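You operate a simulated robot arm through the tools that you are given. There is no shell and no other tool.

The job below is to be done with a simulated two-armed robot. You get a single attempt, and the scene is never put back.

JOB
Take the blue measuring jug on the top of the rig one table and put it away on the filter shelf. Pick up the beaker with the yellow rim with one hand, pass it to the other hand and put it on the lower shelf of the steel stand by the pump. Put the very long glass tee pipe with blue ends on the lower shelf of the yellow rack. Take the beaker with the yellow band and leave it on the top shelf of the grey rack. Fetch the round filter pad from the upper shelf of the grey rack and set it on the lower shelf of the yellow rack. Put two of the steel hose clamps from the lower shelf of the grey rack on the top shelf of the yellow rack. Do these in any order. Set down upright: blue measuring jug, beaker with the yellow rim, beaker with the yellow band.

It is judged by the outcome, as a careful person would: the job done as asked, and still so three seconds after it is handed in. It fails if anything else is knocked over, pushed out of place, dropped, spilled or broken.

ROBOT AND FRAMES
Two 7-joint arms with two-finger grippers on one trunk, on a base that drives. Base frame: it is fixed to the floor where the robot stands at the start and does not move with it; the origin is under the middle of the robot, x ahead of it, y to its left, z up. Units: mm, degrees, N and s.
The left shoulder is at the start at [41, 161, 1130], the right one opposite. With the tool pointing down near the work surface each hand reaches from about 280 to 740 mm from the robot's upright axis, wherever it stands, measured 20 degrees to its own side. Places, roughly: beaker with the yellow band (8x8x10 cm) [3700, -5300, 700]; beaker with the yellow rim [-250, 2500, 750]; blue measuring jug [-1000, 2250, 750]; filter shelf [6900, 2100, 300]; lower shelf of the steel stand by the pump [-1600, -1100, 300]; lower shelf of the yellow rack [3000, -5600, 600]; round filter pad [3750, -5250, 1000]; steel hose clamp (7x5x2 cm) [4200, -5100, 600]; top shelf of the grey rack [4100, -5100, 1500]; top shelf of the yellow rack [3000, -5600, 1500]; very long glass tee pipe with blue (30x11x7 cm) [200, -3700, 400]. Payload 2.45 kg a hand.
Tool frame (each hand has its own): the origin (TCP) lies between the finger pads and is the grasp point; the fingertips stand 26 mm ahead of it; z points along the fingers, y is the line along which they close. Largest opening 96 mm; the body of the gripper starts 69 mm behind the TCP.
Orientation is that of the tool frame in the base frame, as [roll, pitch, yaw] about the fixed x, y, z axes, in that order (R = Rz(yaw) Ry(pitch) Rx(roll)). With the fingers straight down and closing along the base's y, the tool's x points along the base's -x, its y along +y and its z along -z.

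CONTROLS
- The arms move only by the tool step_arm. It takes "left_increments", "right_increments" or both (then of equal length, played together; a hand with none holds still); each is a list that holds one entry, the list of rows, each a list of 7 numbers: the closure, from 0 (fully open) to 1 (shut), then the shift along the tool's x, y, z in mm, then the turn, a rotation vector about the tool's x, y, z in degrees. In form: [[[fingers, x, y, z, rx, ry, rz], ...]]. A call has 1 to 20 rows; each row shifts and turns the commanded pose from where the row before left it, along the tool's axes as they then stand. Rows are played at 5 a second. More than 50 mm and 8.6 degrees between two rows, or a gripper value outside its range, and nothing of the call is played. Where a pose cannot be reached the arm comes as near as it can. A force on the tool above 40 N (or 10 N above the force at the start of the call, whichever is more), or a blocked arm, ends the call early, and 0.2 s more pass. Each finger halts on what it meets, pressing with about 28 N; the grip force reading is that of the motor and also rises with nothing between the fingers. The clock runs only during rows and for 0.2 s after the last one: add rows that do not move to give the fingers time. The reply holds the time, the measured pose of the TCP, the force on the tool along the base axes, the opening and the grip force, in the units named above and with some noise, with the torque about the TCP (base axes, N m) and any sound that the robot's microphone picked up.
- Cameras (640 x 400 px; columns grow to the right, rows downward): "scene" is now at [117.3, 10.6, 1610.9]; the picture's right is [0.10, -1.00, -0.00], its down [-0.68, -0.07, -0.73] and it looks along [0.73, 0.07, -0.68] (base axes); focal length 255 px, centre (320, 200). "left" rides on the left gripper at [82, -3, -98] in its tool frame; the picture's right is [0.04, 1.00, 0.00], its down [-0.73, 0.03, -0.68] and it looks along [-0.68, 0.03, 0.73] (tool axes); focal length 256 px, centre (320, 200). "right" rides on the right gripper at [82, 3, -98] in its tool frame; the picture's right is [-0.04, 1.00, 0.00], its down [-0.73, -0.03, -0.68] and it looks along [-0.68, -0.03, 0.73] (tool axes); focal length 256 px, centre (320, 200).
- get_image(camera): a new picture of that camera. No time passes.
- lift_body(by): slides the trunk up (or, below 0, down) by that many mm; the arms and the scene camera ride with it, the base frame stays. It gives what a move gives, with no picture.
- drive_base(legs): drives the robot by 1 to 6 legs, each [ahead, left, turn to the left] in mm, mm and degrees, along the robot's own axes; the way and the turn of a leg run together, so that a leg with both is an arc; at most 1500 mm and 180 degrees a leg. The arms and the cameras ride along, it lands a little off, and it stops where it bumps. It gives what a move gives.
- pan_tilt(pan, tilt): turns the head with the scene camera to pan (to the left, within 120 degrees either way) and tilt (down, from -29 to 69), counted from straight ahead of the robot. It gives what a move gives.
- point_at(camera, pixels): for up to 12 pixels [column, row] of the newest picture of that camera ("zoom" is the newest enlarged one), the place [x, y, z] in the base frame of the surface seen there, good to about 3 mm. No time passes.
- close_up(camera, box): a new picture of the part [left, top, right, bottom] of that camera's present view, enlarged. No time passes.
- sign_off(): hands the job in; it is judged then, once.

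Leave the grippers open and the arms clear of the work at the hand-in unless told otherwise.

The tools are called after "Request:" as a command line: name --argument value ..., lists and objects as JSON in quotes. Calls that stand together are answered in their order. step_arm: Moves the arms, as the interface text tells. Its arguments: {"type":"object","properties":{"left_increments":{"type":"array","items":{"type":"array","items":{"type":"array","items":{"type":"number"}}}},"right_increments":{"type":"array","items":{"type":"array","items":{"type":"array","items":{"type":"number"}}}}},"required":[]} The other tools are called the same way: lift_body (by) slides the trunk up or down; drive_base (legs) drives the base; pan_tilt (pan, tilt) turns the head that bears the scene camera; get_image (camera) takes a picture; point_at (camera, pixels) gives the place of the surface under pixels of a picture; close_up (camera, box) takes an enlarged picture of a part of a camera's view; sign_off () hands the job in.

At the start:

```text
t: 0.0
left_tool_pos: [469.7, 154.0, 1041.0]
left_tcp_rot: [-179.9, -0.1, -179.9]
left_ft_force: [-0.3, -0.2, 0.0]
left_torque: [-0.03, -0.02, 0.0]
left_gripper_width: 95.9
left_finger_force: 0.1
right_tool_pos: [483.0, -193.7, 1042.3]
right_tcp_rot: [-180.0, -0.1, 180.0]
right_ft_force: [-0.4, 1.1, -1.1]
right_torque: [0.03, 0.01, 0.0]
right_gripper_width: 95.6
right_finger_force: 0.0
trunk travel left (down, up): [-300.0, 267.0]
robot x, y, heading: [0.4, 1.6, -0.2]
head pan, tilt: [5.7, 42.9]
```

scene: 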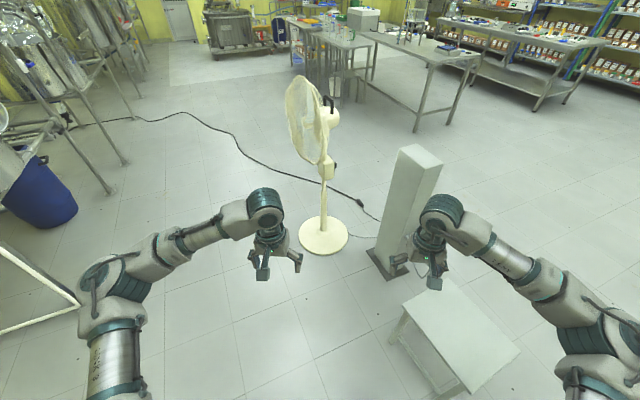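
right: 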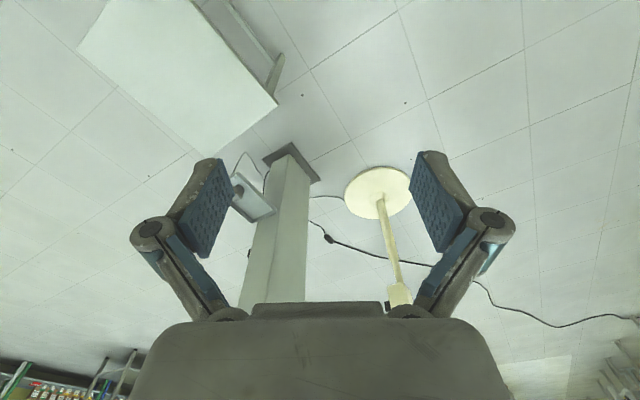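
left: 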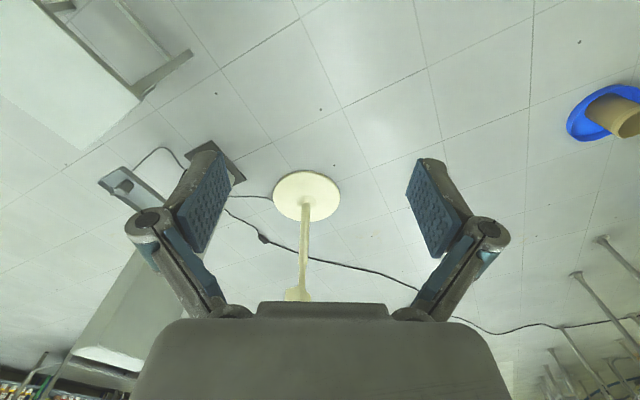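

I see open floor ahead with a fan and a white pillar close by. First I'll look around with the head to learn the layout, starting to the left.

Request:
pan_tilt --pan 90 --tilt 25

Request:
get_image --camera "scene"

Request:
pan_tilt --pan 120 --tilt 25

Request:
get_image --camera "scene"

Request:
pan_tilt --pan -50 --tilt 20

Request:
get_image --camera "scene"

Request:
pan_tilt --pan -115 --tilt 25

Request:
get_image --camera "scene"

Request:
pan_tilt --pan 20 --tilt 15

Request:
get_image --camera "scene"

```text
t: 1.6
left_tool_pos: [467.2, 153.3, 1043.7]
left_tcp_rot: [180.0, 0.1, 179.9]
left_ft_force: [-1.1, 0.2, -0.4]
left_torque: [0.01, 0.04, 0.01]
left_gripper_width: 95.8
left_finger_force: 0.1
right_tool_pos: [481.0, -195.0, 1044.0]
right_tcp_rot: [-179.9, 0.1, 179.9]
right_ft_force: [0.0, -1.3, 0.3]
right_torque: [0.06, -0.01, -0.04]
right_gripper_width: 95.9
right_finger_force: 0.1
trunk travel left (down, up): [-300.0, 267.0]
robot x, y, heading: [-1.1, 0.7, -0.1]
head pan, tilt: [90.0, 25.0]
```

```text
taken
```

scene: 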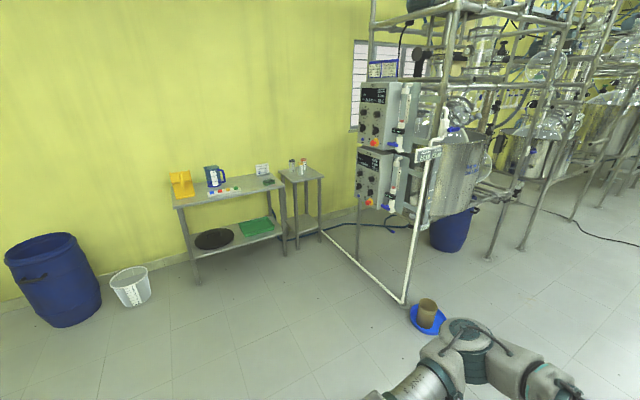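

```text
t: 2.5
left_tool_pos: [467.1, 154.7, 1042.7]
left_tcp_rot: [-180.0, 0.1, -180.0]
left_ft_force: [-0.8, 0.5, -1.0]
left_torque: [0.03, 0.01, -0.01]
left_gripper_width: 96.0
left_finger_force: 0.0
right_tool_pos: [480.5, -194.4, 1046.0]
right_tcp_rot: [-180.0, 0.0, 180.0]
right_ft_force: [0.9, -0.6, 0.4]
right_torque: [0.0, -0.04, 0.02]
right_gripper_width: 96.0
right_finger_force: 0.0
trunk travel left (down, up): [-300.0, 267.0]
robot x, y, heading: [-1.6, 1.4, 0.0]
head pan, tilt: [120.0, 25.0]
```

```text
taken
```

scene: 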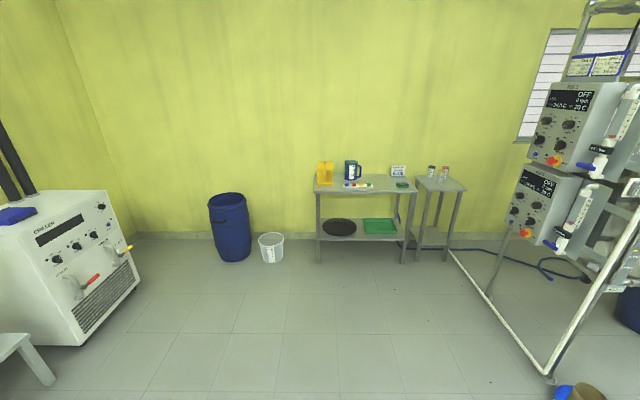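

```text
t: 5.1
left_tool_pos: [467.0, 153.6, 1043.3]
left_tcp_rot: [180.0, 0.1, 180.0]
left_ft_force: [-0.7, 0.5, 0.3]
left_torque: [0.03, -0.02, -0.05]
left_gripper_width: 96.0
left_finger_force: 0.2
right_tool_pos: [481.7, -194.9, 1045.4]
right_tcp_rot: [180.0, 0.0, 180.0]
right_ft_force: [-0.5, -0.3, -0.1]
right_torque: [0.04, 0.03, 0.03]
right_gripper_width: 95.7
right_finger_force: 0.1
trunk travel left (down, up): [-300.0, 267.0]
robot x, y, heading: [-0.2, -0.1, 0.2]
head pan, tilt: [-50.0, 20.0]
```

```text
taken
```

scene: 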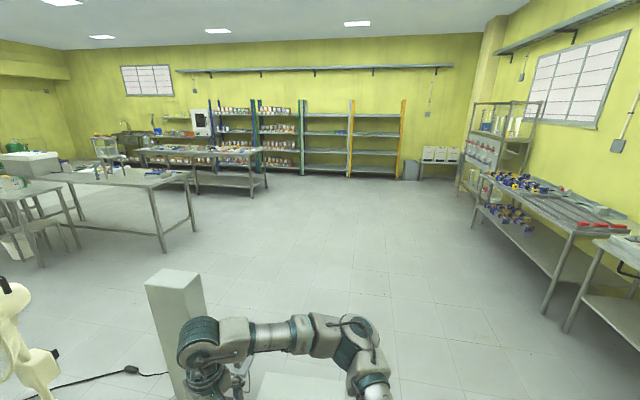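

```text
t: 6.5
left_tool_pos: [466.6, 155.1, 1042.7]
left_tcp_rot: [-180.0, 0.1, 179.9]
left_ft_force: [1.1, -0.9, -0.4]
left_torque: [-0.01, 0.0, -0.04]
left_gripper_width: 96.2
left_finger_force: 0.1
right_tool_pos: [480.4, -195.3, 1044.1]
right_tcp_rot: [-179.9, 0.1, 179.9]
right_ft_force: [-0.1, 0.1, 1.2]
right_torque: [0.03, -0.01, 0.0]
right_gripper_width: 95.9
right_finger_force: 0.1
trunk travel left (down, up): [-300.0, 267.0]
robot x, y, heading: [-0.9, -0.4, -0.0]
head pan, tilt: [-115.0, 25.0]
```

```text
taken
```

scene: 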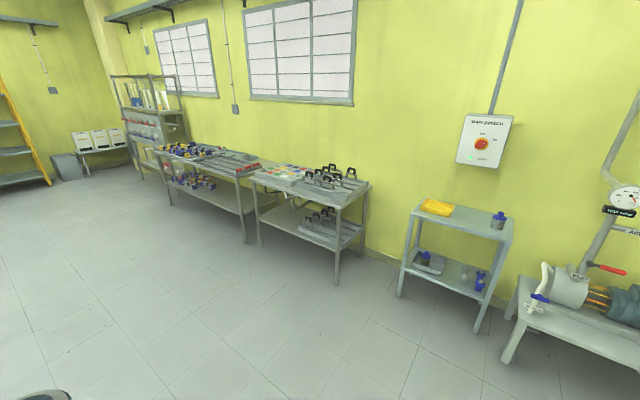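

```text
t: 8.6
left_tool_pos: [466.0, 154.0, 1042.4]
left_tcp_rot: [-180.0, 0.1, -180.0]
left_ft_force: [0.2, 0.6, -0.1]
left_torque: [0.01, 0.01, 0.04]
left_gripper_width: 96.1
left_finger_force: 0.0
right_tool_pos: [481.8, -195.3, 1042.8]
right_tcp_rot: [-180.0, 0.1, 180.0]
right_ft_force: [0.6, -0.9, 0.3]
right_torque: [-0.01, -0.03, -0.01]
right_gripper_width: 96.0
right_finger_force: 0.2
trunk travel left (down, up): [-300.0, 267.0]
robot x, y, heading: [-1.3, 4.8, -0.2]
head pan, tilt: [20.0, 15.0]
```

```text
taken
```

scene: 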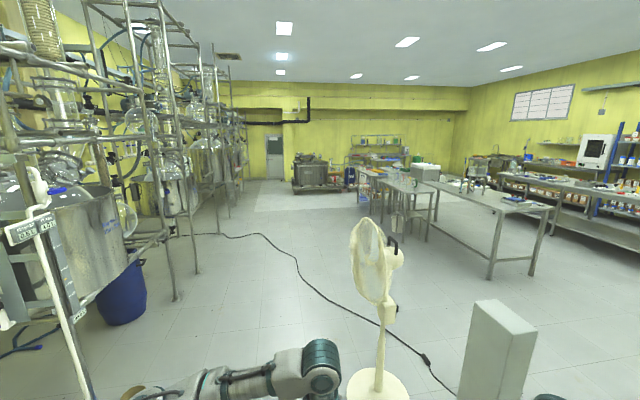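

I see the rig one table (grey table with a dark blue jug) at back-left and a small side table with two beakers next to it. I'll turn the head there and zoom in.

Request:
pan_tilt --pan 115 --tilt 20

Request:
close_up --camera "scene" --box '[250, 100, 450, 225]'

Request:
pan_tilt --pan -115 --tilt 25

Request:
close_up --camera "scene" --box '[380, 180, 540, 340]'

Request:
close_up --camera "scene" --box '[100, 60, 380, 240]'

Request:
pan_tilt --pan -50 --tilt 20

Request:
close_up --camera "scene" --box '[200, 80, 480, 220]'

Request:
pan_tilt --pan 20 --tilt 15

Request:
close_up --camera "scene" --box '[230, 120, 480, 260]'

```text
t: 10.3
left_tool_pos: [467.3, 155.0, 1042.8]
left_tcp_rot: [179.9, 0.1, -180.0]
left_ft_force: [0.7, 0.5, -1.0]
left_torque: [-0.03, 0.02, 0.0]
left_gripper_width: 96.1
left_finger_force: 0.0
right_tool_pos: [480.6, -195.5, 1043.1]
right_tcp_rot: [-180.0, 0.1, -180.0]
right_ft_force: [-0.2, 0.4, -0.2]
right_torque: [0.04, -0.02, 0.01]
right_gripper_width: 96.2
right_finger_force: 0.0
trunk travel left (down, up): [-300.0, 267.0]
robot x, y, heading: [-0.2, 1.8, -0.3]
head pan, tilt: [115.0, 20.0]
```

```text
3.20 times, centred on (350, 162) of scene
```

zoom: 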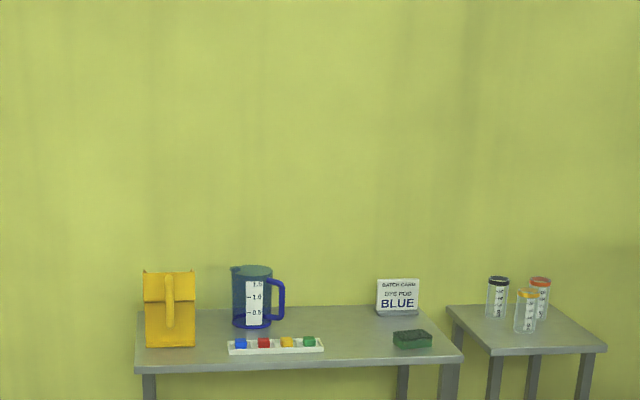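

```text
t: 13.6
left_tool_pos: [467.7, 155.0, 1043.6]
left_tcp_rot: [180.0, 0.1, 180.0]
left_ft_force: [0.5, 0.6, 0.0]
left_torque: [0.03, -0.03, 0.0]
left_gripper_width: 95.9
left_finger_force: 0.1
right_tool_pos: [480.8, -194.6, 1043.8]
right_tcp_rot: [-179.9, 0.1, -180.0]
right_ft_force: [0.3, -0.3, 1.3]
right_torque: [0.04, -0.02, -0.02]
right_gripper_width: 96.0
right_finger_force: 0.0
trunk travel left (down, up): [-300.0, 267.0]
robot x, y, heading: [-2.2, -0.8, 0.0]
head pan, tilt: [-115.0, 25.0]
```

```text
2.50 times, centred on (460, 260) of scene
```

zoom: 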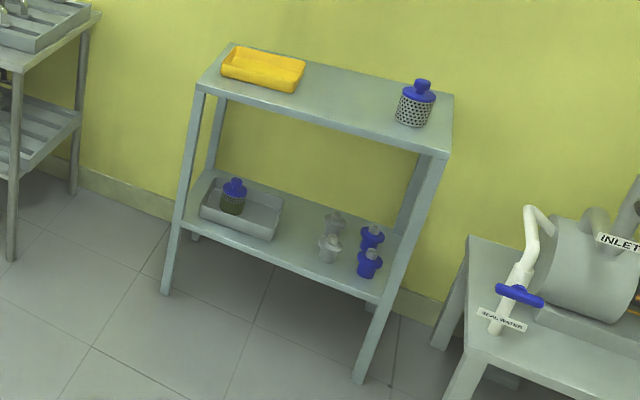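

```text
2.22 times, centred on (240, 150) of scene
```

zoom: 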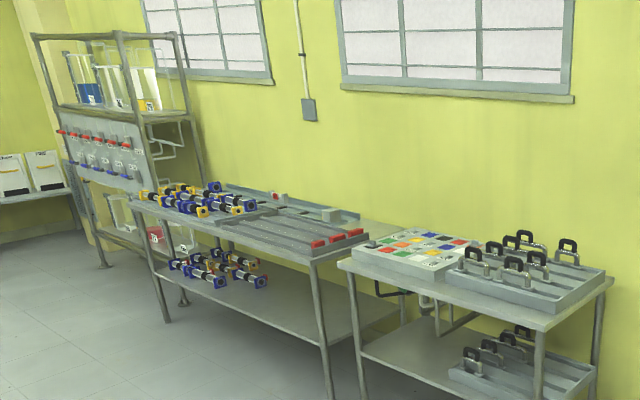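

```text
t: 15.0
left_tool_pos: [465.8, 153.6, 1042.9]
left_tcp_rot: [180.0, 0.1, 179.9]
left_ft_force: [-0.2, 0.1, 0.6]
left_torque: [-0.04, 0.0, 0.02]
left_gripper_width: 95.9
left_finger_force: 0.1
right_tool_pos: [481.5, -194.7, 1044.7]
right_tcp_rot: [-180.0, 0.2, -180.0]
right_ft_force: [0.9, 0.4, 0.2]
right_torque: [0.02, 0.02, -0.01]
right_gripper_width: 95.7
right_finger_force: 0.1
trunk travel left (down, up): [-300.0, 267.0]
robot x, y, heading: [2.8, 1.8, 0.1]
head pan, tilt: [-50.0, 20.0]
```

```text
2.29 times, centred on (340, 150) of scene
```

zoom: 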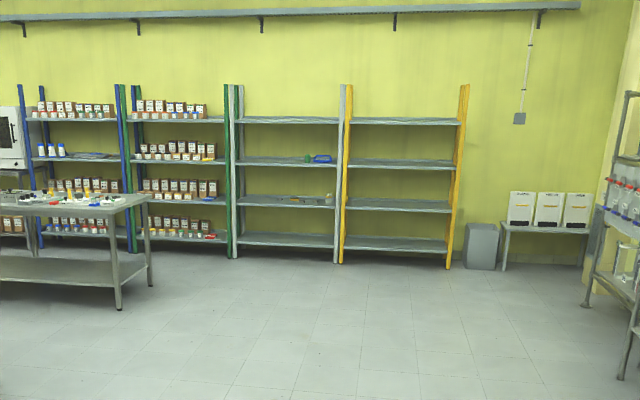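

```text
t: 16.4
left_tool_pos: [467.3, 154.7, 1041.9]
left_tcp_rot: [180.0, 0.0, -180.0]
left_ft_force: [-0.6, -0.2, -0.1]
left_torque: [0.0, 0.0, 0.02]
left_gripper_width: 96.0
left_finger_force: 0.0
right_tool_pos: [481.1, -195.9, 1044.7]
right_tcp_rot: [180.0, 0.2, 180.0]
right_ft_force: [0.0, -0.2, -0.2]
right_torque: [-0.01, 0.04, 0.01]
right_gripper_width: 96.1
right_finger_force: 0.0
trunk travel left (down, up): [-300.0, 267.0]
robot x, y, heading: [2.6, 0.6, 0.4]
head pan, tilt: [20.0, 15.0]
```

```text
2.56 times, centred on (355, 190) of scene
```

zoom: 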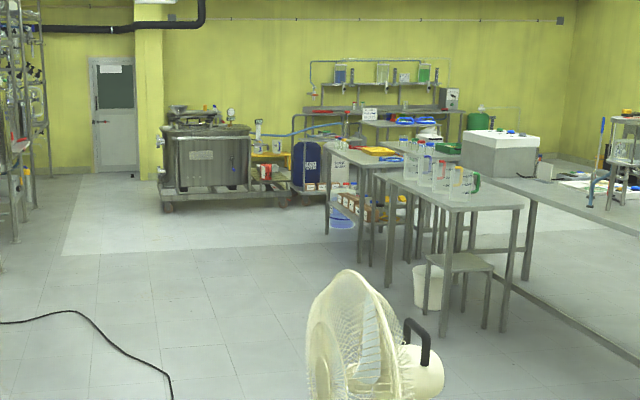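

The layout matches the listed places. Now I'll measure the side table and rig table and nearby obstacles on the left.

Request:
pan_tilt --pan 105 --tilt 25

Request:
get_image --camera "scene"

```text
t: 18.0
left_tool_pos: [466.3, 154.4, 1043.4]
left_tcp_rot: [180.0, 0.1, -180.0]
left_ft_force: [-0.5, 0.3, 0.0]
left_torque: [0.01, -0.02, 0.01]
left_gripper_width: 96.1
left_finger_force: 0.1
right_tool_pos: [481.1, -194.8, 1044.1]
right_tcp_rot: [-180.0, 0.1, 180.0]
right_ft_force: [-0.2, 0.8, -0.4]
right_torque: [-0.02, 0.04, -0.01]
right_gripper_width: 95.8
right_finger_force: 0.1
trunk travel left (down, up): [-300.0, 267.0]
robot x, y, heading: [0.2, 1.3, -0.1]
head pan, tilt: [105.0, 25.0]
```

```text
taken
```

scene: 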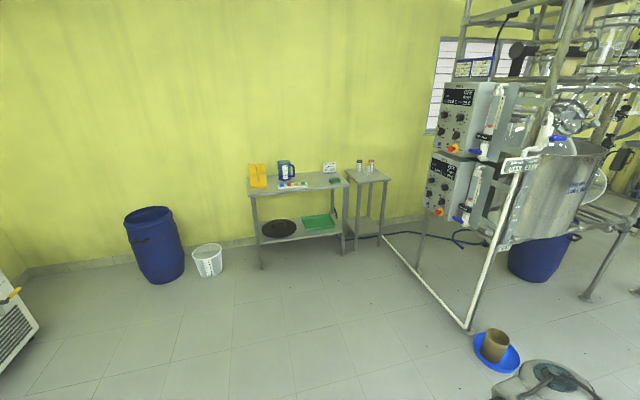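

Request:
point_at --camera "scene" --pixels '[[247, 190], [348, 182], [262, 268], [388, 178], [352, 252], [467, 328], [495, 350], [440, 195], [385, 237], [478, 236], [290, 178], [371, 168]]'

Request:
close_up --camera "scene" --box '[235, 140, 405, 250]'

```text
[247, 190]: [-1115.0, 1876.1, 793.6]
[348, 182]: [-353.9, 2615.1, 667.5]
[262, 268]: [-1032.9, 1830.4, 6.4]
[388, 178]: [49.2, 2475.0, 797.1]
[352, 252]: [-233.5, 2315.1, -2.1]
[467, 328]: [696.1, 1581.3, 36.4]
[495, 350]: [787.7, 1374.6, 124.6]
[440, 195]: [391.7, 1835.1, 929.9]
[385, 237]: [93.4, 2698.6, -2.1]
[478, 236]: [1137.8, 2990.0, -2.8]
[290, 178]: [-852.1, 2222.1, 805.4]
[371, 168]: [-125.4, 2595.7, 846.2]
```

```text
3.64 times, centred on (320, 195) of scene
```

zoom: 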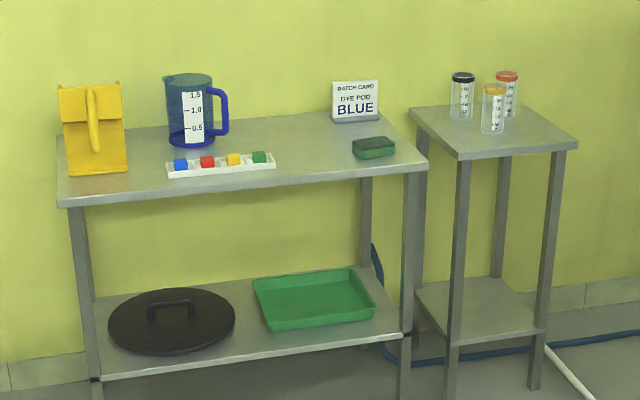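

I'll get more exact points on both tables from this zoom.

Request:
point_at --camera "zoom" --pixels '[[68, 203], [424, 166], [58, 135], [375, 114], [190, 147], [225, 100], [458, 155], [574, 143], [415, 110], [492, 132], [460, 118], [508, 115]]'

Request:
point_at --camera "zoom" --pixels '[[492, 90], [190, 80], [170, 175], [270, 160], [100, 170], [375, 155], [355, 110], [190, 120], [493, 110], [500, 140], [430, 125]]'

```text
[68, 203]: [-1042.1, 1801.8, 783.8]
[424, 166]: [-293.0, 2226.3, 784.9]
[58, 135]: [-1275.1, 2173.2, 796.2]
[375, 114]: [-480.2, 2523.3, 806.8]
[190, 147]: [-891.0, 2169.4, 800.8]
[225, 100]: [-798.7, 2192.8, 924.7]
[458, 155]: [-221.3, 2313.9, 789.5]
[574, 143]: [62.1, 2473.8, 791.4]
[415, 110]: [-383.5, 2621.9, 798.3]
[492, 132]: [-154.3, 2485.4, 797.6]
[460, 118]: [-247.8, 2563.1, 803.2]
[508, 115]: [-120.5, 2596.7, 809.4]
```

```text
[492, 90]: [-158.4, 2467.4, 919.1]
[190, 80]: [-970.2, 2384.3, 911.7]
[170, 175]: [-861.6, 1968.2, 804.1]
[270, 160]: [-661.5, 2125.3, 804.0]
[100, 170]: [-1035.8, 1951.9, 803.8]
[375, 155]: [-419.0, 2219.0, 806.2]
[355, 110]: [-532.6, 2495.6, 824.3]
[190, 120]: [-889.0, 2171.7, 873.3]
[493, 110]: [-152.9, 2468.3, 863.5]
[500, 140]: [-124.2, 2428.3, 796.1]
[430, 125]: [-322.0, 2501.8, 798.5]
```

Before driving I want to know the robot's own footprint and how the hands look. I'll tilt the head fully down and look.

Request:
pan_tilt --pan 0 --tilt 69

Request:
get_image --camera "scene"

```text
t: 19.8
left_tool_pos: [466.9, 153.8, 1041.8]
left_tcp_rot: [180.0, 0.1, -180.0]
left_ft_force: [-0.2, 0.1, -0.2]
left_torque: [-0.01, 0.04, -0.01]
left_gripper_width: 95.8
left_finger_force: 0.1
right_tool_pos: [480.5, -194.7, 1044.6]
right_tcp_rot: [-179.9, 0.1, 179.9]
right_ft_force: [-0.5, -0.3, 0.5]
right_torque: [-0.03, -0.01, -0.02]
right_gripper_width: 96.0
right_finger_force: 0.1
trunk travel left (down, up): [-300.0, 267.0]
robot x, y, heading: [0.3, -2.9, -0.3]
head pan, tilt: [0.0, 68.8]
```

```text
taken
```

scene: 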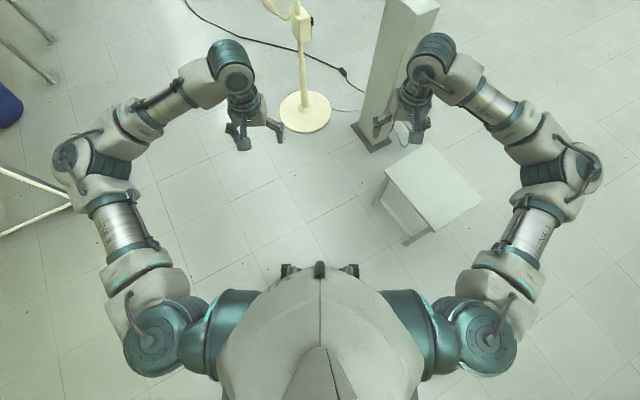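

I'll measure how far the elbows and parts stick out, to know the robot's width while driving.

Request:
point_at --camera "scene" --pixels '[[70, 165], [120, 195], [590, 165], [235, 60], [435, 55], [150, 330], [300, 270], [320, 268], [430, 180], [410, 50], [305, 110], [375, 205]]'

```text
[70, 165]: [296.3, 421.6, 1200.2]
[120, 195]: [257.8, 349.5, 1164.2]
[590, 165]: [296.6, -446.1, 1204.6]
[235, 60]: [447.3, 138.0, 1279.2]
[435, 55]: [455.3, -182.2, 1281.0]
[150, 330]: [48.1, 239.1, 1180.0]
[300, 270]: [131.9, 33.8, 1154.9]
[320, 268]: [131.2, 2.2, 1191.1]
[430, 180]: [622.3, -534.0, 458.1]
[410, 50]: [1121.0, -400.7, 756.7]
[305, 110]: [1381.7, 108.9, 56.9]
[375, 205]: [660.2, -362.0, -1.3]
```

Elbows reach about 450 mm to each side at z≈1200, hands are at ~1042. I'll zoom in on the hands to see the gripper's shape and camera mount.

Request:
close_up --camera "scene" --box '[190, 20, 310, 170]'

Request:
close_up --camera "scene" --box '[360, 20, 500, 160]'

```text
2.67 times, centred on (250, 95) of scene
```

zoom: 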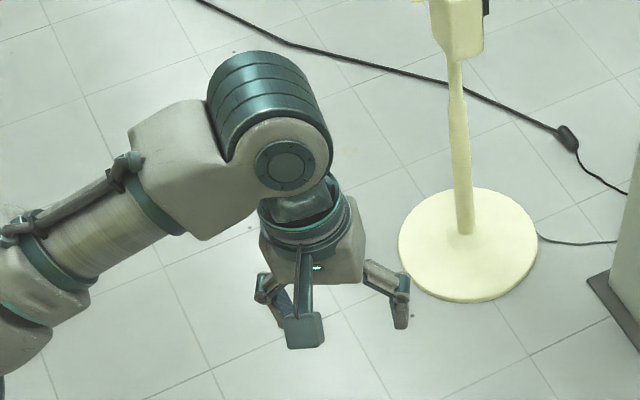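

```text
2.86 times, centred on (430, 90) of scene
```

zoom: 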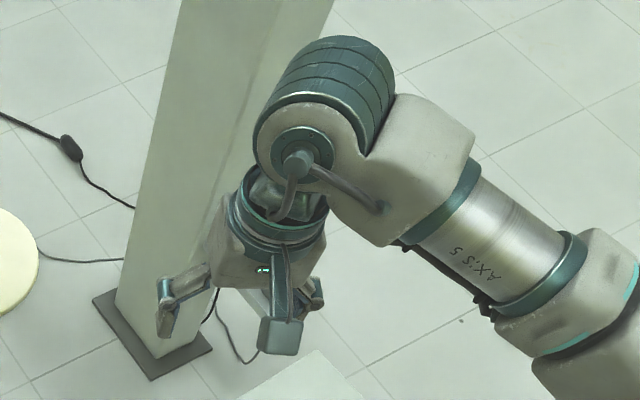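

The gripper has a camera arm sticking out on its +x side. I'll test in free space whether the left hand can turn to point horizontally forward (rotation about tool y).

Request:
step_arm --left_increments '[[[0, 0, 0, 0, 0, -8.2, 0], [0, 0, 0, 0, 0, -8.2, 0], [0, 0, 0, 0, 0, -8.2, 0], [0, 0, 0, 0, 0, -8.2, 0], [0, 0, 0, 0, 0, -8.2, 0], [0, 0, 0, 0, 0, -8.2, 0], [0, 0, 0, 0, 0, -8.2, 0], [0, 0, 0, 0, 0, -8.2, 0], [0, 0, 0, 0, 0, -8.2, 0], [0, 0, 0, 0, 0, -8.2, 0], [0, 0, 0, 0, 0, -8, 0], [0, 0, 0, 0, 0, 0, 0], [0, 0, 0, 0, 0, 0, 0]]]'

Request:
get_image --camera "scene"

```text
t: 22.6
left_tool_pos: [484.3, 147.5, 1042.3]
left_tcp_rot: [-1.4, 89.8, -1.4]
left_ft_force: [-0.7, 0.6, 1.2]
left_torque: [0.0, 0.0, 0.01]
left_gripper_width: 95.8
left_finger_force: 0.0
left hand out of reach, approached as far as the arm can: row 8, 9
right_tool_pos: [480.6, -194.2, 1044.7]
right_tcp_rot: [180.0, 0.1, 180.0]
right_ft_force: [0.6, 0.3, -0.4]
right_torque: [-0.02, -0.01, 0.0]
right_gripper_width: 95.8
right_finger_force: 0.1
trunk travel left (down, up): [-300.0, 267.0]
robot x, y, heading: [4.6, -1.8, 0.1]
head pan, tilt: [0.0, 68.8]
```

```text
taken
```

scene: 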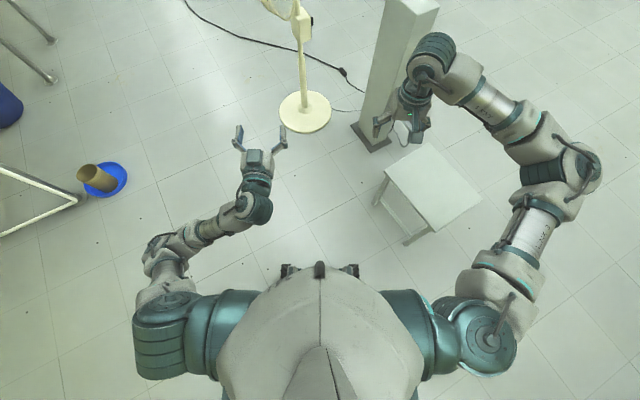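

The hand now points forward ([−1.4, 89.8, −1.4]), with the elbow dropping. I'll zoom in to see where the camera arm sits and take the left camera picture.

Request:
close_up --camera "scene" --box '[130, 110, 310, 320]'

Request:
get_image --camera "left"

```text
1.90 times, centred on (220, 215) of scene
```

zoom: 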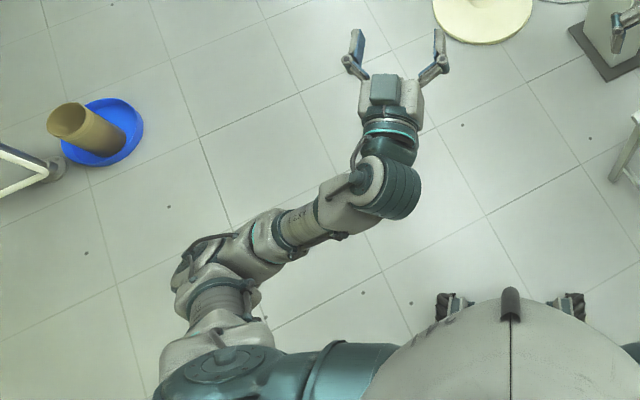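

```text
taken
```

left: 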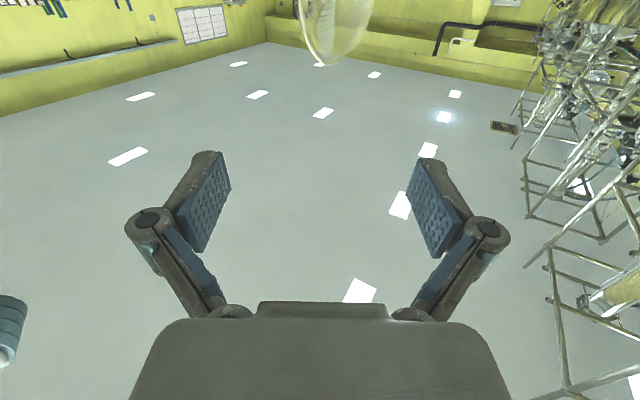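

The camera hangs below the gripper when it points forward. I'll test turning the hand 180° about its own z axis so that the camera rides on top, which would be better for setting things down inside shelves.

Request:
step_arm --left_increments '[[[0, 0, 0, 0, 0, 0, 8.5], [0, 0, 0, 0, 0, 0, 8.5], [0, 0, 0, 0, 0, 0, 8.5], [0, 0, 0, 0, 0, 0, 8.5], [0, 0, 0, 0, 0, 0, 8.5], [0, 0, 0, 0, 0, 0, 8.5], [0, 0, 0, 0, 0, 0, 8.5], [0, 0, 0, 0, 0, 0, 8.5], [0, 0, 0, 0, 0, 0, 8.5], [0, 0, 0, 0, 0, 0, 8.5], [0, 0, 0, 0, 0, 0, 5], [0, 0, 0, 0, 0, 0, 0], [0, 0, 0, 0, 0, 0, 0]]]'

Request:
get_image --camera "scene"

```text
t: 25.4
left_tool_pos: [482.7, 149.5, 1041.6]
left_tcp_rot: [89.9, 0.0, 90.1]
left_ft_force: [0.1, -0.4, 0.1]
left_torque: [-0.01, -0.02, 0.01]
left_gripper_width: 95.6
left_finger_force: 0.1
right_tool_pos: [480.8, -194.6, 1044.7]
right_tcp_rot: [180.0, 0.1, -180.0]
right_ft_force: [0.2, 0.0, 0.2]
right_torque: [0.0, 0.02, 0.03]
right_gripper_width: 95.9
right_finger_force: 0.1
trunk travel left (down, up): [-300.0, 267.0]
robot x, y, heading: [1.7, 3.5, -0.1]
head pan, tilt: [0.0, 68.8]
```

```text
taken
```

scene: 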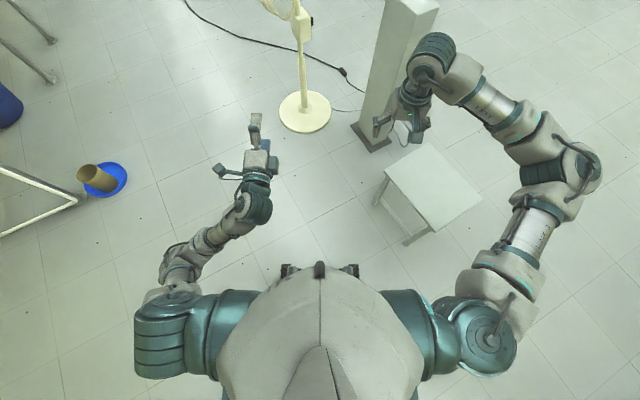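

90° worked exactly. I'll continue the next 90°.

Request:
step_arm --left_increments '[[[0, 0, 0, 0, 0, 0, 8.5], [0, 0, 0, 0, 0, 0, 8.5], [0, 0, 0, 0, 0, 0, 8.5], [0, 0, 0, 0, 0, 0, 8.5], [0, 0, 0, 0, 0, 0, 8.5], [0, 0, 0, 0, 0, 0, 8.5], [0, 0, 0, 0, 0, 0, 8.5], [0, 0, 0, 0, 0, 0, 8.5], [0, 0, 0, 0, 0, 0, 8.5], [0, 0, 0, 0, 0, 0, 8.5], [0, 0, 0, 0, 0, 0, 5], [0, 0, 0, 0, 0, 0, 0], [0, 0, 0, 0, 0, 0, 0]]]'

Request:
get_image --camera "scene"

Request:
get_image --camera "left"

```text
t: 28.2
left_tool_pos: [484.2, 148.7, 1041.5]
left_tcp_rot: [-8.5, -89.9, -171.4]
left_ft_force: [0.9, -0.1, -0.3]
left_torque: [0.01, 0.0, -0.01]
left_gripper_width: 96.0
left_finger_force: 0.1
right_tool_pos: [481.0, -196.0, 1043.6]
right_tcp_rot: [180.0, 0.1, 179.9]
right_ft_force: [-0.6, -0.3, -0.2]
right_torque: [-0.02, -0.03, 0.03]
right_gripper_width: 96.1
right_finger_force: 0.2
trunk travel left (down, up): [-300.0, 267.0]
robot x, y, heading: [4.7, 3.0, -0.1]
head pan, tilt: [0.0, 68.8]
```

```text
taken
```

scene: 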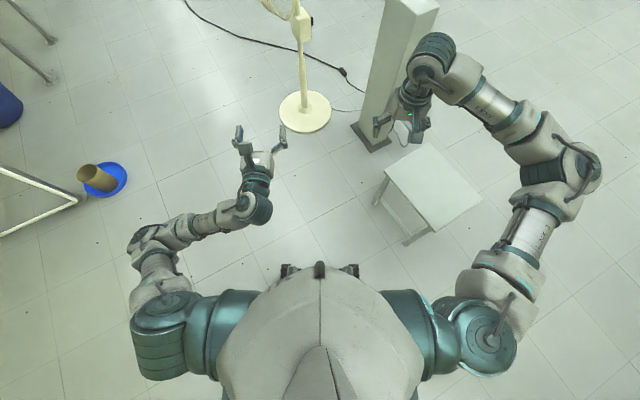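

```text
taken
```

left: 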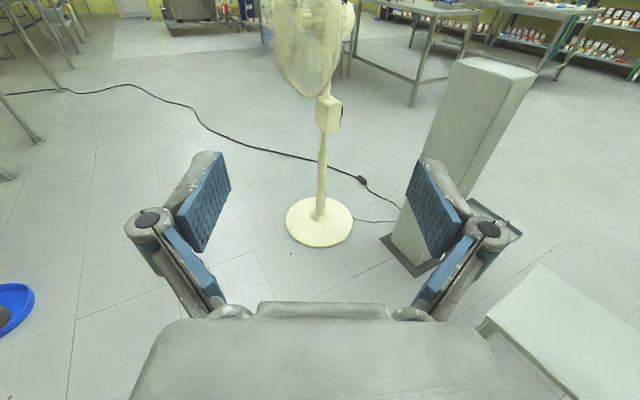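

Excellent: the left hand now points forward with its camera on top looking forward-down ("shelf" pose: tool x=up, y=right, z=forward). I'll bring the right hand to the same mirrored pose.

Request:
step_arm --right_increments '[[[0, 0, 0, 0, 0, -8.2, 0], [0, 0, 0, 0, 0, -8.2, 0], [0, 0, 0, 0, 0, -8.2, 0], [0, 0, 0, 0, 0, -8.2, 0], [0, 0, 0, 0, 0, -8.2, 0], [0, 0, 0, 0, 0, -8.2, 0], [0, 0, 0, 0, 0, -8.2, 0], [0, 0, 0, 0, 0, -8.2, 0], [0, 0, 0, 0, 0, -8.2, 0], [0, 0, 0, 0, 0, -8.2, 0], [0, 0, 0, 0, 0, -8, 0], [0, 0, 0, 0, 0, 0, -8.5], [0, 0, 0, 0, 0, 0, -8.5], [0, 0, 0, 0, 0, 0, -8.5], [0, 0, 0, 0, 0, 0, -8.5], [0, 0, 0, 0, 0, 0, -8.5], [0, 0, 0, 0, 0, 0, -8.5], [0, 0, 0, 0, 0, 0, -8.5], [0, 0, 0, 0, 0, 0, -8.5], [0, 0, 0, 0, 0, 0, -8.5]]]'

Request:
step_arm --right_increments '[[[0, 0, 0, 0, 0, 0, -8], [0, 0, 0, 0, 0, 0, -8], [0, 0, 0, 0, 0, 0, -8], [0, 0, 0, 0, 0, 0, -8], [0, 0, 0, 0, 0, 0, -8], [0, 0, 0, 0, 0, 0, -8], [0, 0, 0, 0, 0, 0, -8], [0, 0, 0, 0, 0, 0, -8], [0, 0, 0, 0, 0, 0, -8], [0, 0, 0, 0, 0, 0, -8], [0, 0, 0, 0, 0, 0, -8], [0, 0, 0, 0, 0, 0, -8], [0, 0, 0, 0, 0, 0, -7.5], [0, 0, 0, 0, 0, 0, 0], [0, 0, 0, 0, 0, 0, 0]]]'

Request:
get_image --camera "scene"

Request:
get_image --camera "right"

```text
t: 32.4
left_tool_pos: [484.4, 148.5, 1042.1]
left_tcp_rot: [7.0, -89.9, 172.9]
left_ft_force: [0.1, -0.2, -0.1]
left_torque: [-0.03, 0.03, -0.02]
left_gripper_width: 95.9
left_finger_force: 0.0
right_tool_pos: [490.0, -194.0, 1043.6]
right_tcp_rot: [-112.2, 12.4, -95.0]
right_ft_force: [-0.5, 0.7, -0.3]
right_torque: [0.02, 0.01, -0.02]
right_gripper_width: 95.9
right_finger_force: 0.1
right hand out of reach, approached as far as the arm can: row 8, 9, 10, 11
trunk travel left (down, up): [-300.0, 267.0]
robot x, y, heading: [-0.5, -4.2, -0.1]
head pan, tilt: [0.0, 68.8]
```

```text
t: 35.6
left_tool_pos: [484.7, 149.1, 1042.2]
left_tcp_rot: [32.2, -89.7, 147.8]
left_ft_force: [-0.5, 0.1, 0.1]
left_torque: [-0.03, 0.02, -0.03]
left_gripper_width: 95.8
left_finger_force: 0.0
right_tool_pos: [434.7, -70.1, 1030.7]
right_tcp_rot: [-163.8, -67.5, -18.0]
right_ft_force: [0.8, 0.4, 0.5]
right_torque: [-0.02, -0.03, 0.03]
right_gripper_width: 96.1
right_finger_force: 0.1
right hand out of reach, approached as far as the arm can: row 6, 7, 8, 9, 10, 11, 12, 13
trunk travel left (down, up): [-300.0, 267.0]
robot x, y, heading: [0.3, 0.6, 0.1]
head pan, tilt: [0.0, 68.8]
```

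```text
taken
```

scene: 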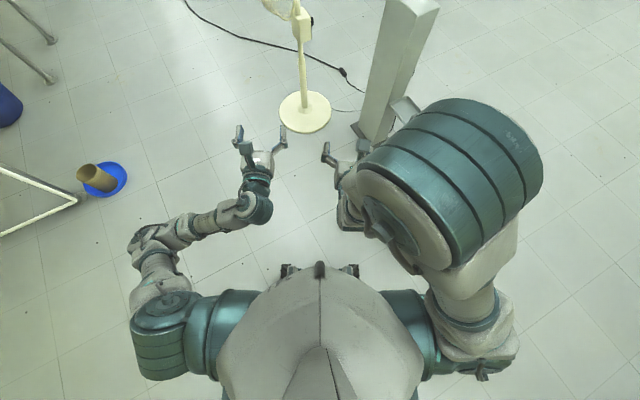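

```text
taken
```

right: 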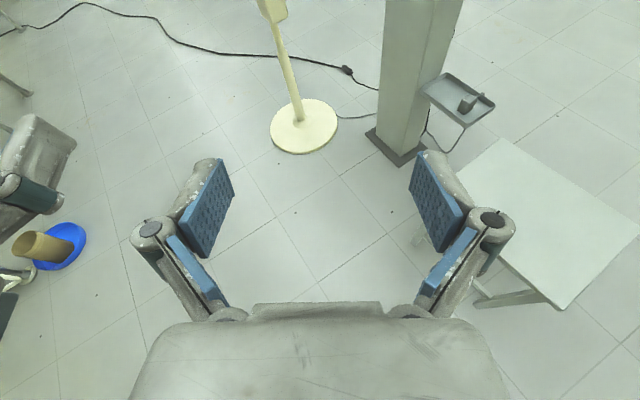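

The right arm picked an elbow-up branch and is stuck short of the pose (434.7,-70) instead of (490,-194). I'll shift the commanded pose down and outward to see if it can settle.

Request:
step_arm --right_increments '[[[0, -30, 15, 0, 0, 0, 0], [0, -30, 15, 0, 0, 0, 0], [0, -30, 15, 0, 0, 0, 0], [0, -30, 15, 0, 0, 0, 0], [0, -30, 15, 0, 0, 0, 0], [0, -30, 0, 0, 0, 0, 0], [0, 0, 0, 0, 0, 0, 0], [0, 0, 0, 0, 0, 0, 0]]]'

Request:
get_image --camera "scene"

```text
t: 37.4
left_tool_pos: [484.2, 150.5, 1041.0]
left_tcp_rot: [34.8, -89.9, 145.3]
left_ft_force: [-0.5, 0.1, -0.3]
left_torque: [0.01, -0.01, 0.0]
left_gripper_width: 96.0
left_finger_force: 0.0
right_tool_pos: [409.5, -67.6, 947.9]
right_tcp_rot: [-163.8, -67.5, -17.9]
right_ft_force: [-0.7, 0.3, -0.6]
right_torque: [0.03, 0.04, -0.01]
right_gripper_width: 96.4
right_finger_force: 0.1
right hand out of reach, approached as far as the arm can: row 1, 2, 3, 4, 5
trunk travel left (down, up): [-300.0, 267.0]
robot x, y, heading: [-2.4, -1.4, -0.4]
head pan, tilt: [0.0, 68.8]
```

```text
taken
```

scene: 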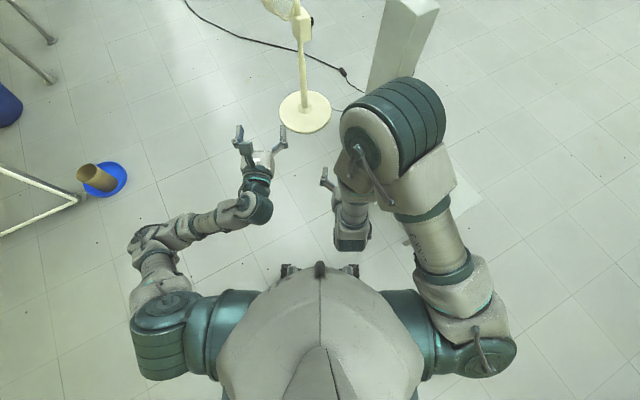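

The right arm is in an awkward elbow-up branch. I plan to use the right hand pointing down for picking and the left in the shelf pose, so I'll unwind the right hand: turn back about tool z.

Request:
step_arm --right_increments '[[[0, 0, 0, 0, 0, 0, 8.5], [0, 0, 0, 0, 0, 0, 8.5], [0, 0, 0, 0, 0, 0, 8.5], [0, 0, 0, 0, 0, 0, 8.5], [0, 0, 0, 0, 0, 0, 8.5], [0, 0, 0, 0, 0, 0, 8.5], [0, 0, 0, 0, 0, 0, 8.5], [0, 0, 0, 0, 0, 0, 8.5], [0, 0, 0, 0, 0, 0, 8.5], [0, 0, 0, 0, 0, 0, 8.5], [0, 0, 0, 0, 0, 0, 8.5], [0, 0, 0, 0, 0, 0, 8.5], [0, 0, 0, 0, 0, 0, 8.5], [0, 0, 0, 0, 0, 0, 8.5], [0, 0, 0, 0, 0, 0, 8.5], [0, 0, 0, 0, 0, 0, 8.5], [0, 0, 0, 0, 0, 0, 8.5], [0, 0, 0, 0, 0, 0, 8.5], [0, 0, 0, 0, 0, 0, 8.5], [0, 0, 0, 0, 0, 0, 8.5]]]'

Request:
get_image --camera "scene"

```text
t: 41.6
left_tool_pos: [484.3, 149.6, 1040.9]
left_tcp_rot: [32.7, -89.9, 147.3]
left_ft_force: [0.1, -0.8, 0.6]
left_torque: [0.02, -0.01, 0.02]
left_gripper_width: 95.8
left_finger_force: 0.1
right_tool_pos: [411.7, -68.1, 947.9]
right_tcp_rot: [-171.7, 68.2, -171.5]
right_ft_force: [0.0, -0.6, 0.0]
right_torque: [-0.01, 0.0, 0.01]
right_gripper_width: 96.1
right_finger_force: 0.1
trunk travel left (down, up): [-300.0, 267.0]
robot x, y, heading: [-1.5, -1.5, -0.0]
head pan, tilt: [0.0, 68.8]
```

```text
taken
```

scene: 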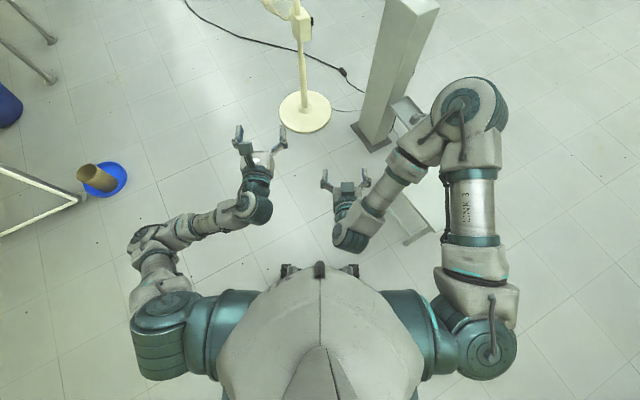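

Unwound. Now pitch the right hand back down (+ry) and move it out to the right side.

Request:
step_arm --right_increments '[[[0, 0, 0, 0, 0, 8.5, 0], [0, 0, 0, 0, 0, 8.5, 0], [0, 0, 0, 0, 0, 8.5, 0], [0, 0, 0, 0, 0, 8.5, 0], [0, 0, 0, 0, 0, 8.5, 0], [0, 0, 0, 0, 0, 8.5, 0], [0, 0, 0, 0, 0, 8.5, 0], [0, 0, 0, 0, 0, 8.5, 0], [0, -12, -21, -16, 0, 0, 0], [0, -12, -21, -16, 0, 0, 0], [0, -12, -21, -16, 0, 0, 0], [0, -12, -21, -16, 0, 0, 0], [0, -12, -21, -16, 0, 0, 0], [0, -12, -21, -16, 0, 0, 0], [0, 0, 0, 0, 0, 0, 0]]]'

Request:
get_image --camera "scene"

```text
t: 44.8
left_tool_pos: [484.2, 149.0, 1042.5]
left_tcp_rot: [14.0, -90.0, 166.1]
left_ft_force: [-0.6, 0.3, 0.3]
left_torque: [0.0, 0.0, -0.02]
left_gripper_width: 96.1
left_finger_force: 0.1
right_tool_pos: [485.2, -191.8, 1050.8]
right_tcp_rot: [-176.9, 0.4, -179.2]
right_ft_force: [0.2, -0.3, -0.2]
right_torque: [-0.04, -0.02, -0.01]
right_gripper_width: 95.6
right_finger_force: 0.1
trunk travel left (down, up): [-300.0, 267.0]
robot x, y, heading: [-2.5, 0.8, -0.0]
head pan, tilt: [0.0, 68.8]
```

```text
taken
```

scene: 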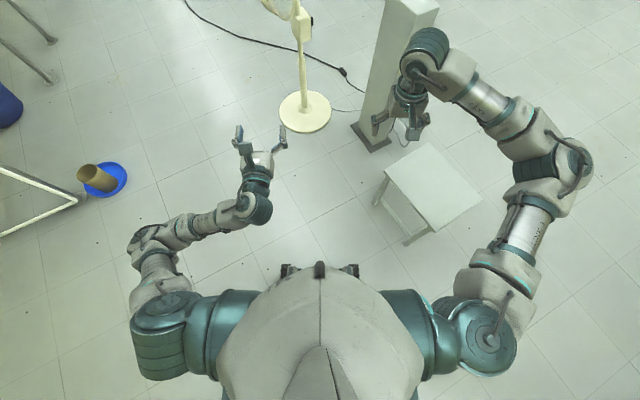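

The right hand is back in its start pose. Before driving I'll check the control-box frame right of the side table, since my right elbow will pass near it.

Request:
pan_tilt --pan 85 --tilt 10

Request:
get_image --camera "scene"

```text
t: 46.4
left_tool_pos: [484.4, 148.6, 1041.9]
left_tcp_rot: [14.7, -89.9, 165.3]
left_ft_force: [-0.2, 0.9, -0.1]
left_torque: [0.03, -0.02, 0.0]
left_gripper_width: 96.3
left_finger_force: 0.2
right_tool_pos: [484.4, -191.6, 1052.0]
right_tcp_rot: [-176.9, 0.4, -179.1]
right_ft_force: [-0.1, -0.2, 0.2]
right_torque: [-0.01, 0.03, -0.02]
right_gripper_width: 95.9
right_finger_force: 0.1
trunk travel left (down, up): [-300.0, 267.0]
robot x, y, heading: [-1.7, -1.8, -0.1]
head pan, tilt: [85.0, 10.0]
```

```text
taken
```

scene: 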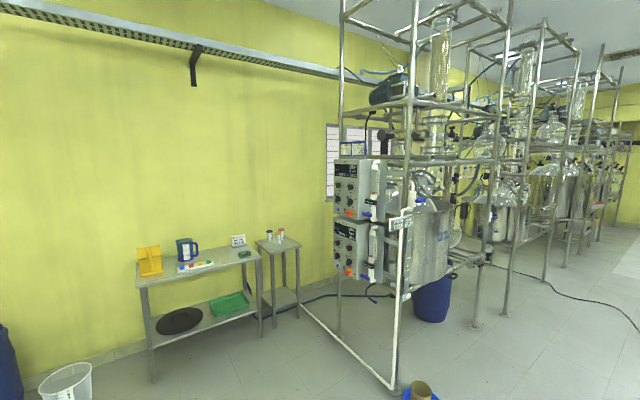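

Request:
point_at --camera "scene" --pixels '[[334, 190], [334, 250], [338, 325], [358, 190], [358, 250], [385, 160], [300, 310], [340, 345], [392, 385], [340, 50], [411, 130], [404, 300]]'

Request:
close_up --camera "scene" --box '[260, 130, 440, 400]'

```text
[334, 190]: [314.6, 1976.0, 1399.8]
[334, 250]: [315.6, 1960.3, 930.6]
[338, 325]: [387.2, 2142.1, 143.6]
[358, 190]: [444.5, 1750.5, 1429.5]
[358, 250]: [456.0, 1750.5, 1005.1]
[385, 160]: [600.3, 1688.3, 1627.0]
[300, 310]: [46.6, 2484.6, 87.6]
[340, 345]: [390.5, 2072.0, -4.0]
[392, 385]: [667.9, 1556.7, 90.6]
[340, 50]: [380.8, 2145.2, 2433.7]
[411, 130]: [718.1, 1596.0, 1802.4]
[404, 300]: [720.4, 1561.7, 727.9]
```

```text
1.48 times, centred on (350, 265) of scene
```

zoom: 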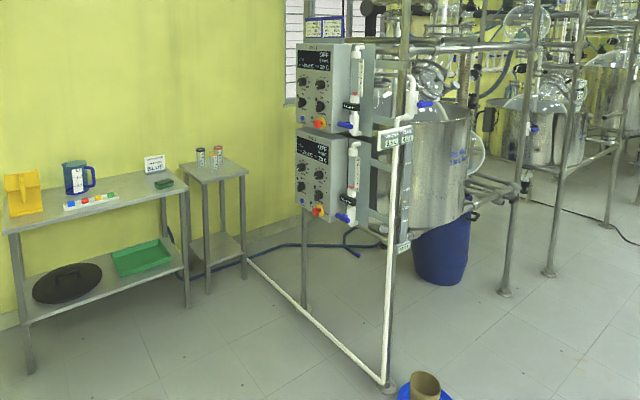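

The box face stands at about (315,1976)–(445,1750), z 900–1600, so I must keep the right elbow left of it. I also want to know the size of my own base: I'll pitch the left hand down so that its camera looks back at it.

Request:
step_arm --left_increments '[[[0, 0, 0, 0, 0, -8.2, 0], [0, 0, 0, 0, 0, -8.2, 0], [0, 0, 0, 0, 0, -8.2, 0], [0, 0, 0, 0, 0, -8.2, 0], [0, 0, 0, 0, 0, -8.2, 0], [0, 0, 0, 0, 0, -8.2, 0], [0, 0, 0, 0, 0, -8.2, 0], [0, 0, 0, 0, 0, -8.2, 0], [0, 0, 0, 0, 0, -8.2, 0], [0, 0, 0, 0, 0, -8.2, 0], [0, 0, 0, 0, 0, 0, 0]]]'

Request:
get_image --camera "left"

```text
t: 48.8
left_tool_pos: [484.1, 147.4, 1043.6]
left_tcp_rot: [-180.0, -8.1, 0.0]
left_ft_force: [-0.5, 1.4, -0.4]
left_torque: [0.05, -0.01, 0.0]
left_gripper_width: 95.9
left_finger_force: 0.1
right_tool_pos: [483.1, -192.2, 1051.2]
right_tcp_rot: [-176.9, 0.4, -179.2]
right_ft_force: [-0.3, 0.7, -0.5]
right_torque: [0.01, 0.01, -0.02]
right_gripper_width: 96.0
right_finger_force: 0.0
trunk travel left (down, up): [-300.0, 267.0]
robot x, y, heading: [-2.3, -3.0, -0.3]
head pan, tilt: [85.0, 10.0]
```

```text
taken
```

left: 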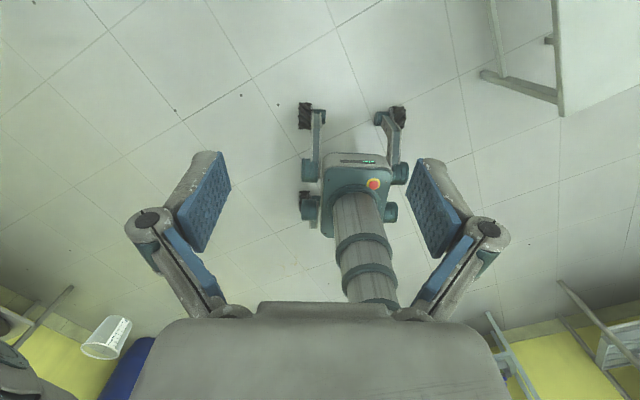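

I can see my own base with its wheel legs. I'll measure it.

Request:
point_at --camera "left" --pixels '[[305, 112], [399, 112], [306, 170], [306, 205], [393, 212], [402, 172], [330, 160], [385, 190]]'

```text
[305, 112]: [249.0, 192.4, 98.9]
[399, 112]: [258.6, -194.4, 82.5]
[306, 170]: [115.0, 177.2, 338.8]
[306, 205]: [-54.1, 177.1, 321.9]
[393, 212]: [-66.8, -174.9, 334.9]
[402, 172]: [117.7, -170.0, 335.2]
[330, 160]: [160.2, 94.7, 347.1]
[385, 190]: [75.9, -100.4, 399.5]
```

Wheels extend to about x=±280, y=±220. Good. I'll bring the left hand back to the shelf pose and fix the right hand's 3° roll.

Request:
step_arm --left_increments '[[[0, 0, 0, 0, 0, 8.2, 0], [0, 0, 0, 0, 0, 8.2, 0], [0, 0, 0, 0, 0, 8.2, 0], [0, 0, 0, 0, 0, 8.2, 0], [0, 0, 0, 0, 0, 8.2, 0], [0, 0, 0, 0, 0, 8.2, 0], [0, 0, 0, 0, 0, 8.2, 0], [0, 0, 0, 0, 0, 8.2, 0], [0, 0, 0, 0, 0, 8.2, 0], [0, 0, 0, 0, 0, 8.2, 0], [0, 0, 0, 0, 0, 0, 0]]]' --right_increments '[[[0, 0, 0, 0, -3.1, 0, 0], [0, 0, 0, 0, 0, 0, 0], [0, 0, 0, 0, 0, 0, 0], [0, 0, 0, 0, 0, 0, 0], [0, 0, 0, 0, 0, 0, 0], [0, 0, 0, 0, 0, 0, 0], [0, 0, 0, 0, 0, 0, 0], [0, 0, 0, 0, 0, 0, 0], [0, 0, 0, 0, 0, 0, 0], [0, 0, 0, 0, 0, 0, 0], [0, 0, 0, 0, 0, 0, 0]]]'

```text
t: 51.2
left_tool_pos: [485.6, 148.7, 1041.1]
left_tcp_rot: [3.1, -89.8, 176.9]
left_ft_force: [0.2, -0.1, 0.8]
left_torque: [0.01, -0.01, 0.05]
left_gripper_width: 95.9
left_finger_force: 0.0
right_tool_pos: [483.8, -191.8, 1050.2]
right_tcp_rot: [-179.9, 0.4, -179.2]
right_ft_force: [0.4, -0.4, -0.4]
right_torque: [-0.01, 0.03, 0.01]
right_gripper_width: 96.1
right_finger_force: 0.1
trunk travel left (down, up): [-300.0, 267.0]
robot x, y, heading: [2.2, 0.4, 0.1]
head pan, tilt: [85.0, 10.0]
```

Now drive: turn to heading ~119.5° (square to the tables), go forward on the left side away from the control box.

Request:
drive_base --legs '[[0, 0, 119.5], [800, -600, 0], [600, 0, 0]]'

Request:
pan_tilt --pan -15 --tilt 45

Request:
get_image --camera "scene"

```text
t: 64.7
left_tool_pos: [-861.9, 1746.1, 1041.9]
left_tcp_rot: [2.2, -89.8, -51.7]
left_ft_force: [0.0, -0.5, -0.2]
left_torque: [-0.01, 0.02, 0.02]
left_gripper_width: 95.9
left_finger_force: 0.2
right_tool_pos: [-600.8, 1964.1, 1050.1]
right_tcp_rot: [179.9, 0.4, -48.7]
right_ft_force: [-0.3, 0.3, -0.1]
right_torque: [0.01, 0.0, -0.01]
right_gripper_width: 95.9
right_finger_force: 0.0
trunk travel left (down, up): [-300.0, 267.0]
robot x, y, heading: [-436.4, 1472.1, 130.1]
head pan, tilt: [85.0, 10.0]
```

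```text
t: 66.5
left_tool_pos: [-859.5, 1743.3, 1043.3]
left_tcp_rot: [5.4, -89.7, -54.8]
left_ft_force: [-0.2, -0.1, -0.8]
left_torque: [0.01, 0.03, 0.01]
left_gripper_width: 96.0
left_finger_force: 0.1
right_tool_pos: [-599.7, 1962.0, 1051.6]
right_tcp_rot: [179.9, 0.6, -48.8]
right_ft_force: [0.0, 0.1, 0.3]
right_torque: [0.0, 0.0, -0.01]
right_gripper_width: 95.9
right_finger_force: 0.0
trunk travel left (down, up): [-300.0, 267.0]
robot x, y, heading: [-434.9, 1472.7, 130.2]
head pan, tilt: [-15.0, 45.0]
```

```text
taken
```

scene: 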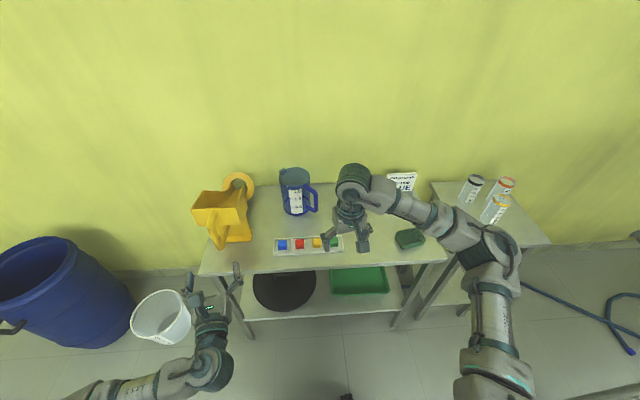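

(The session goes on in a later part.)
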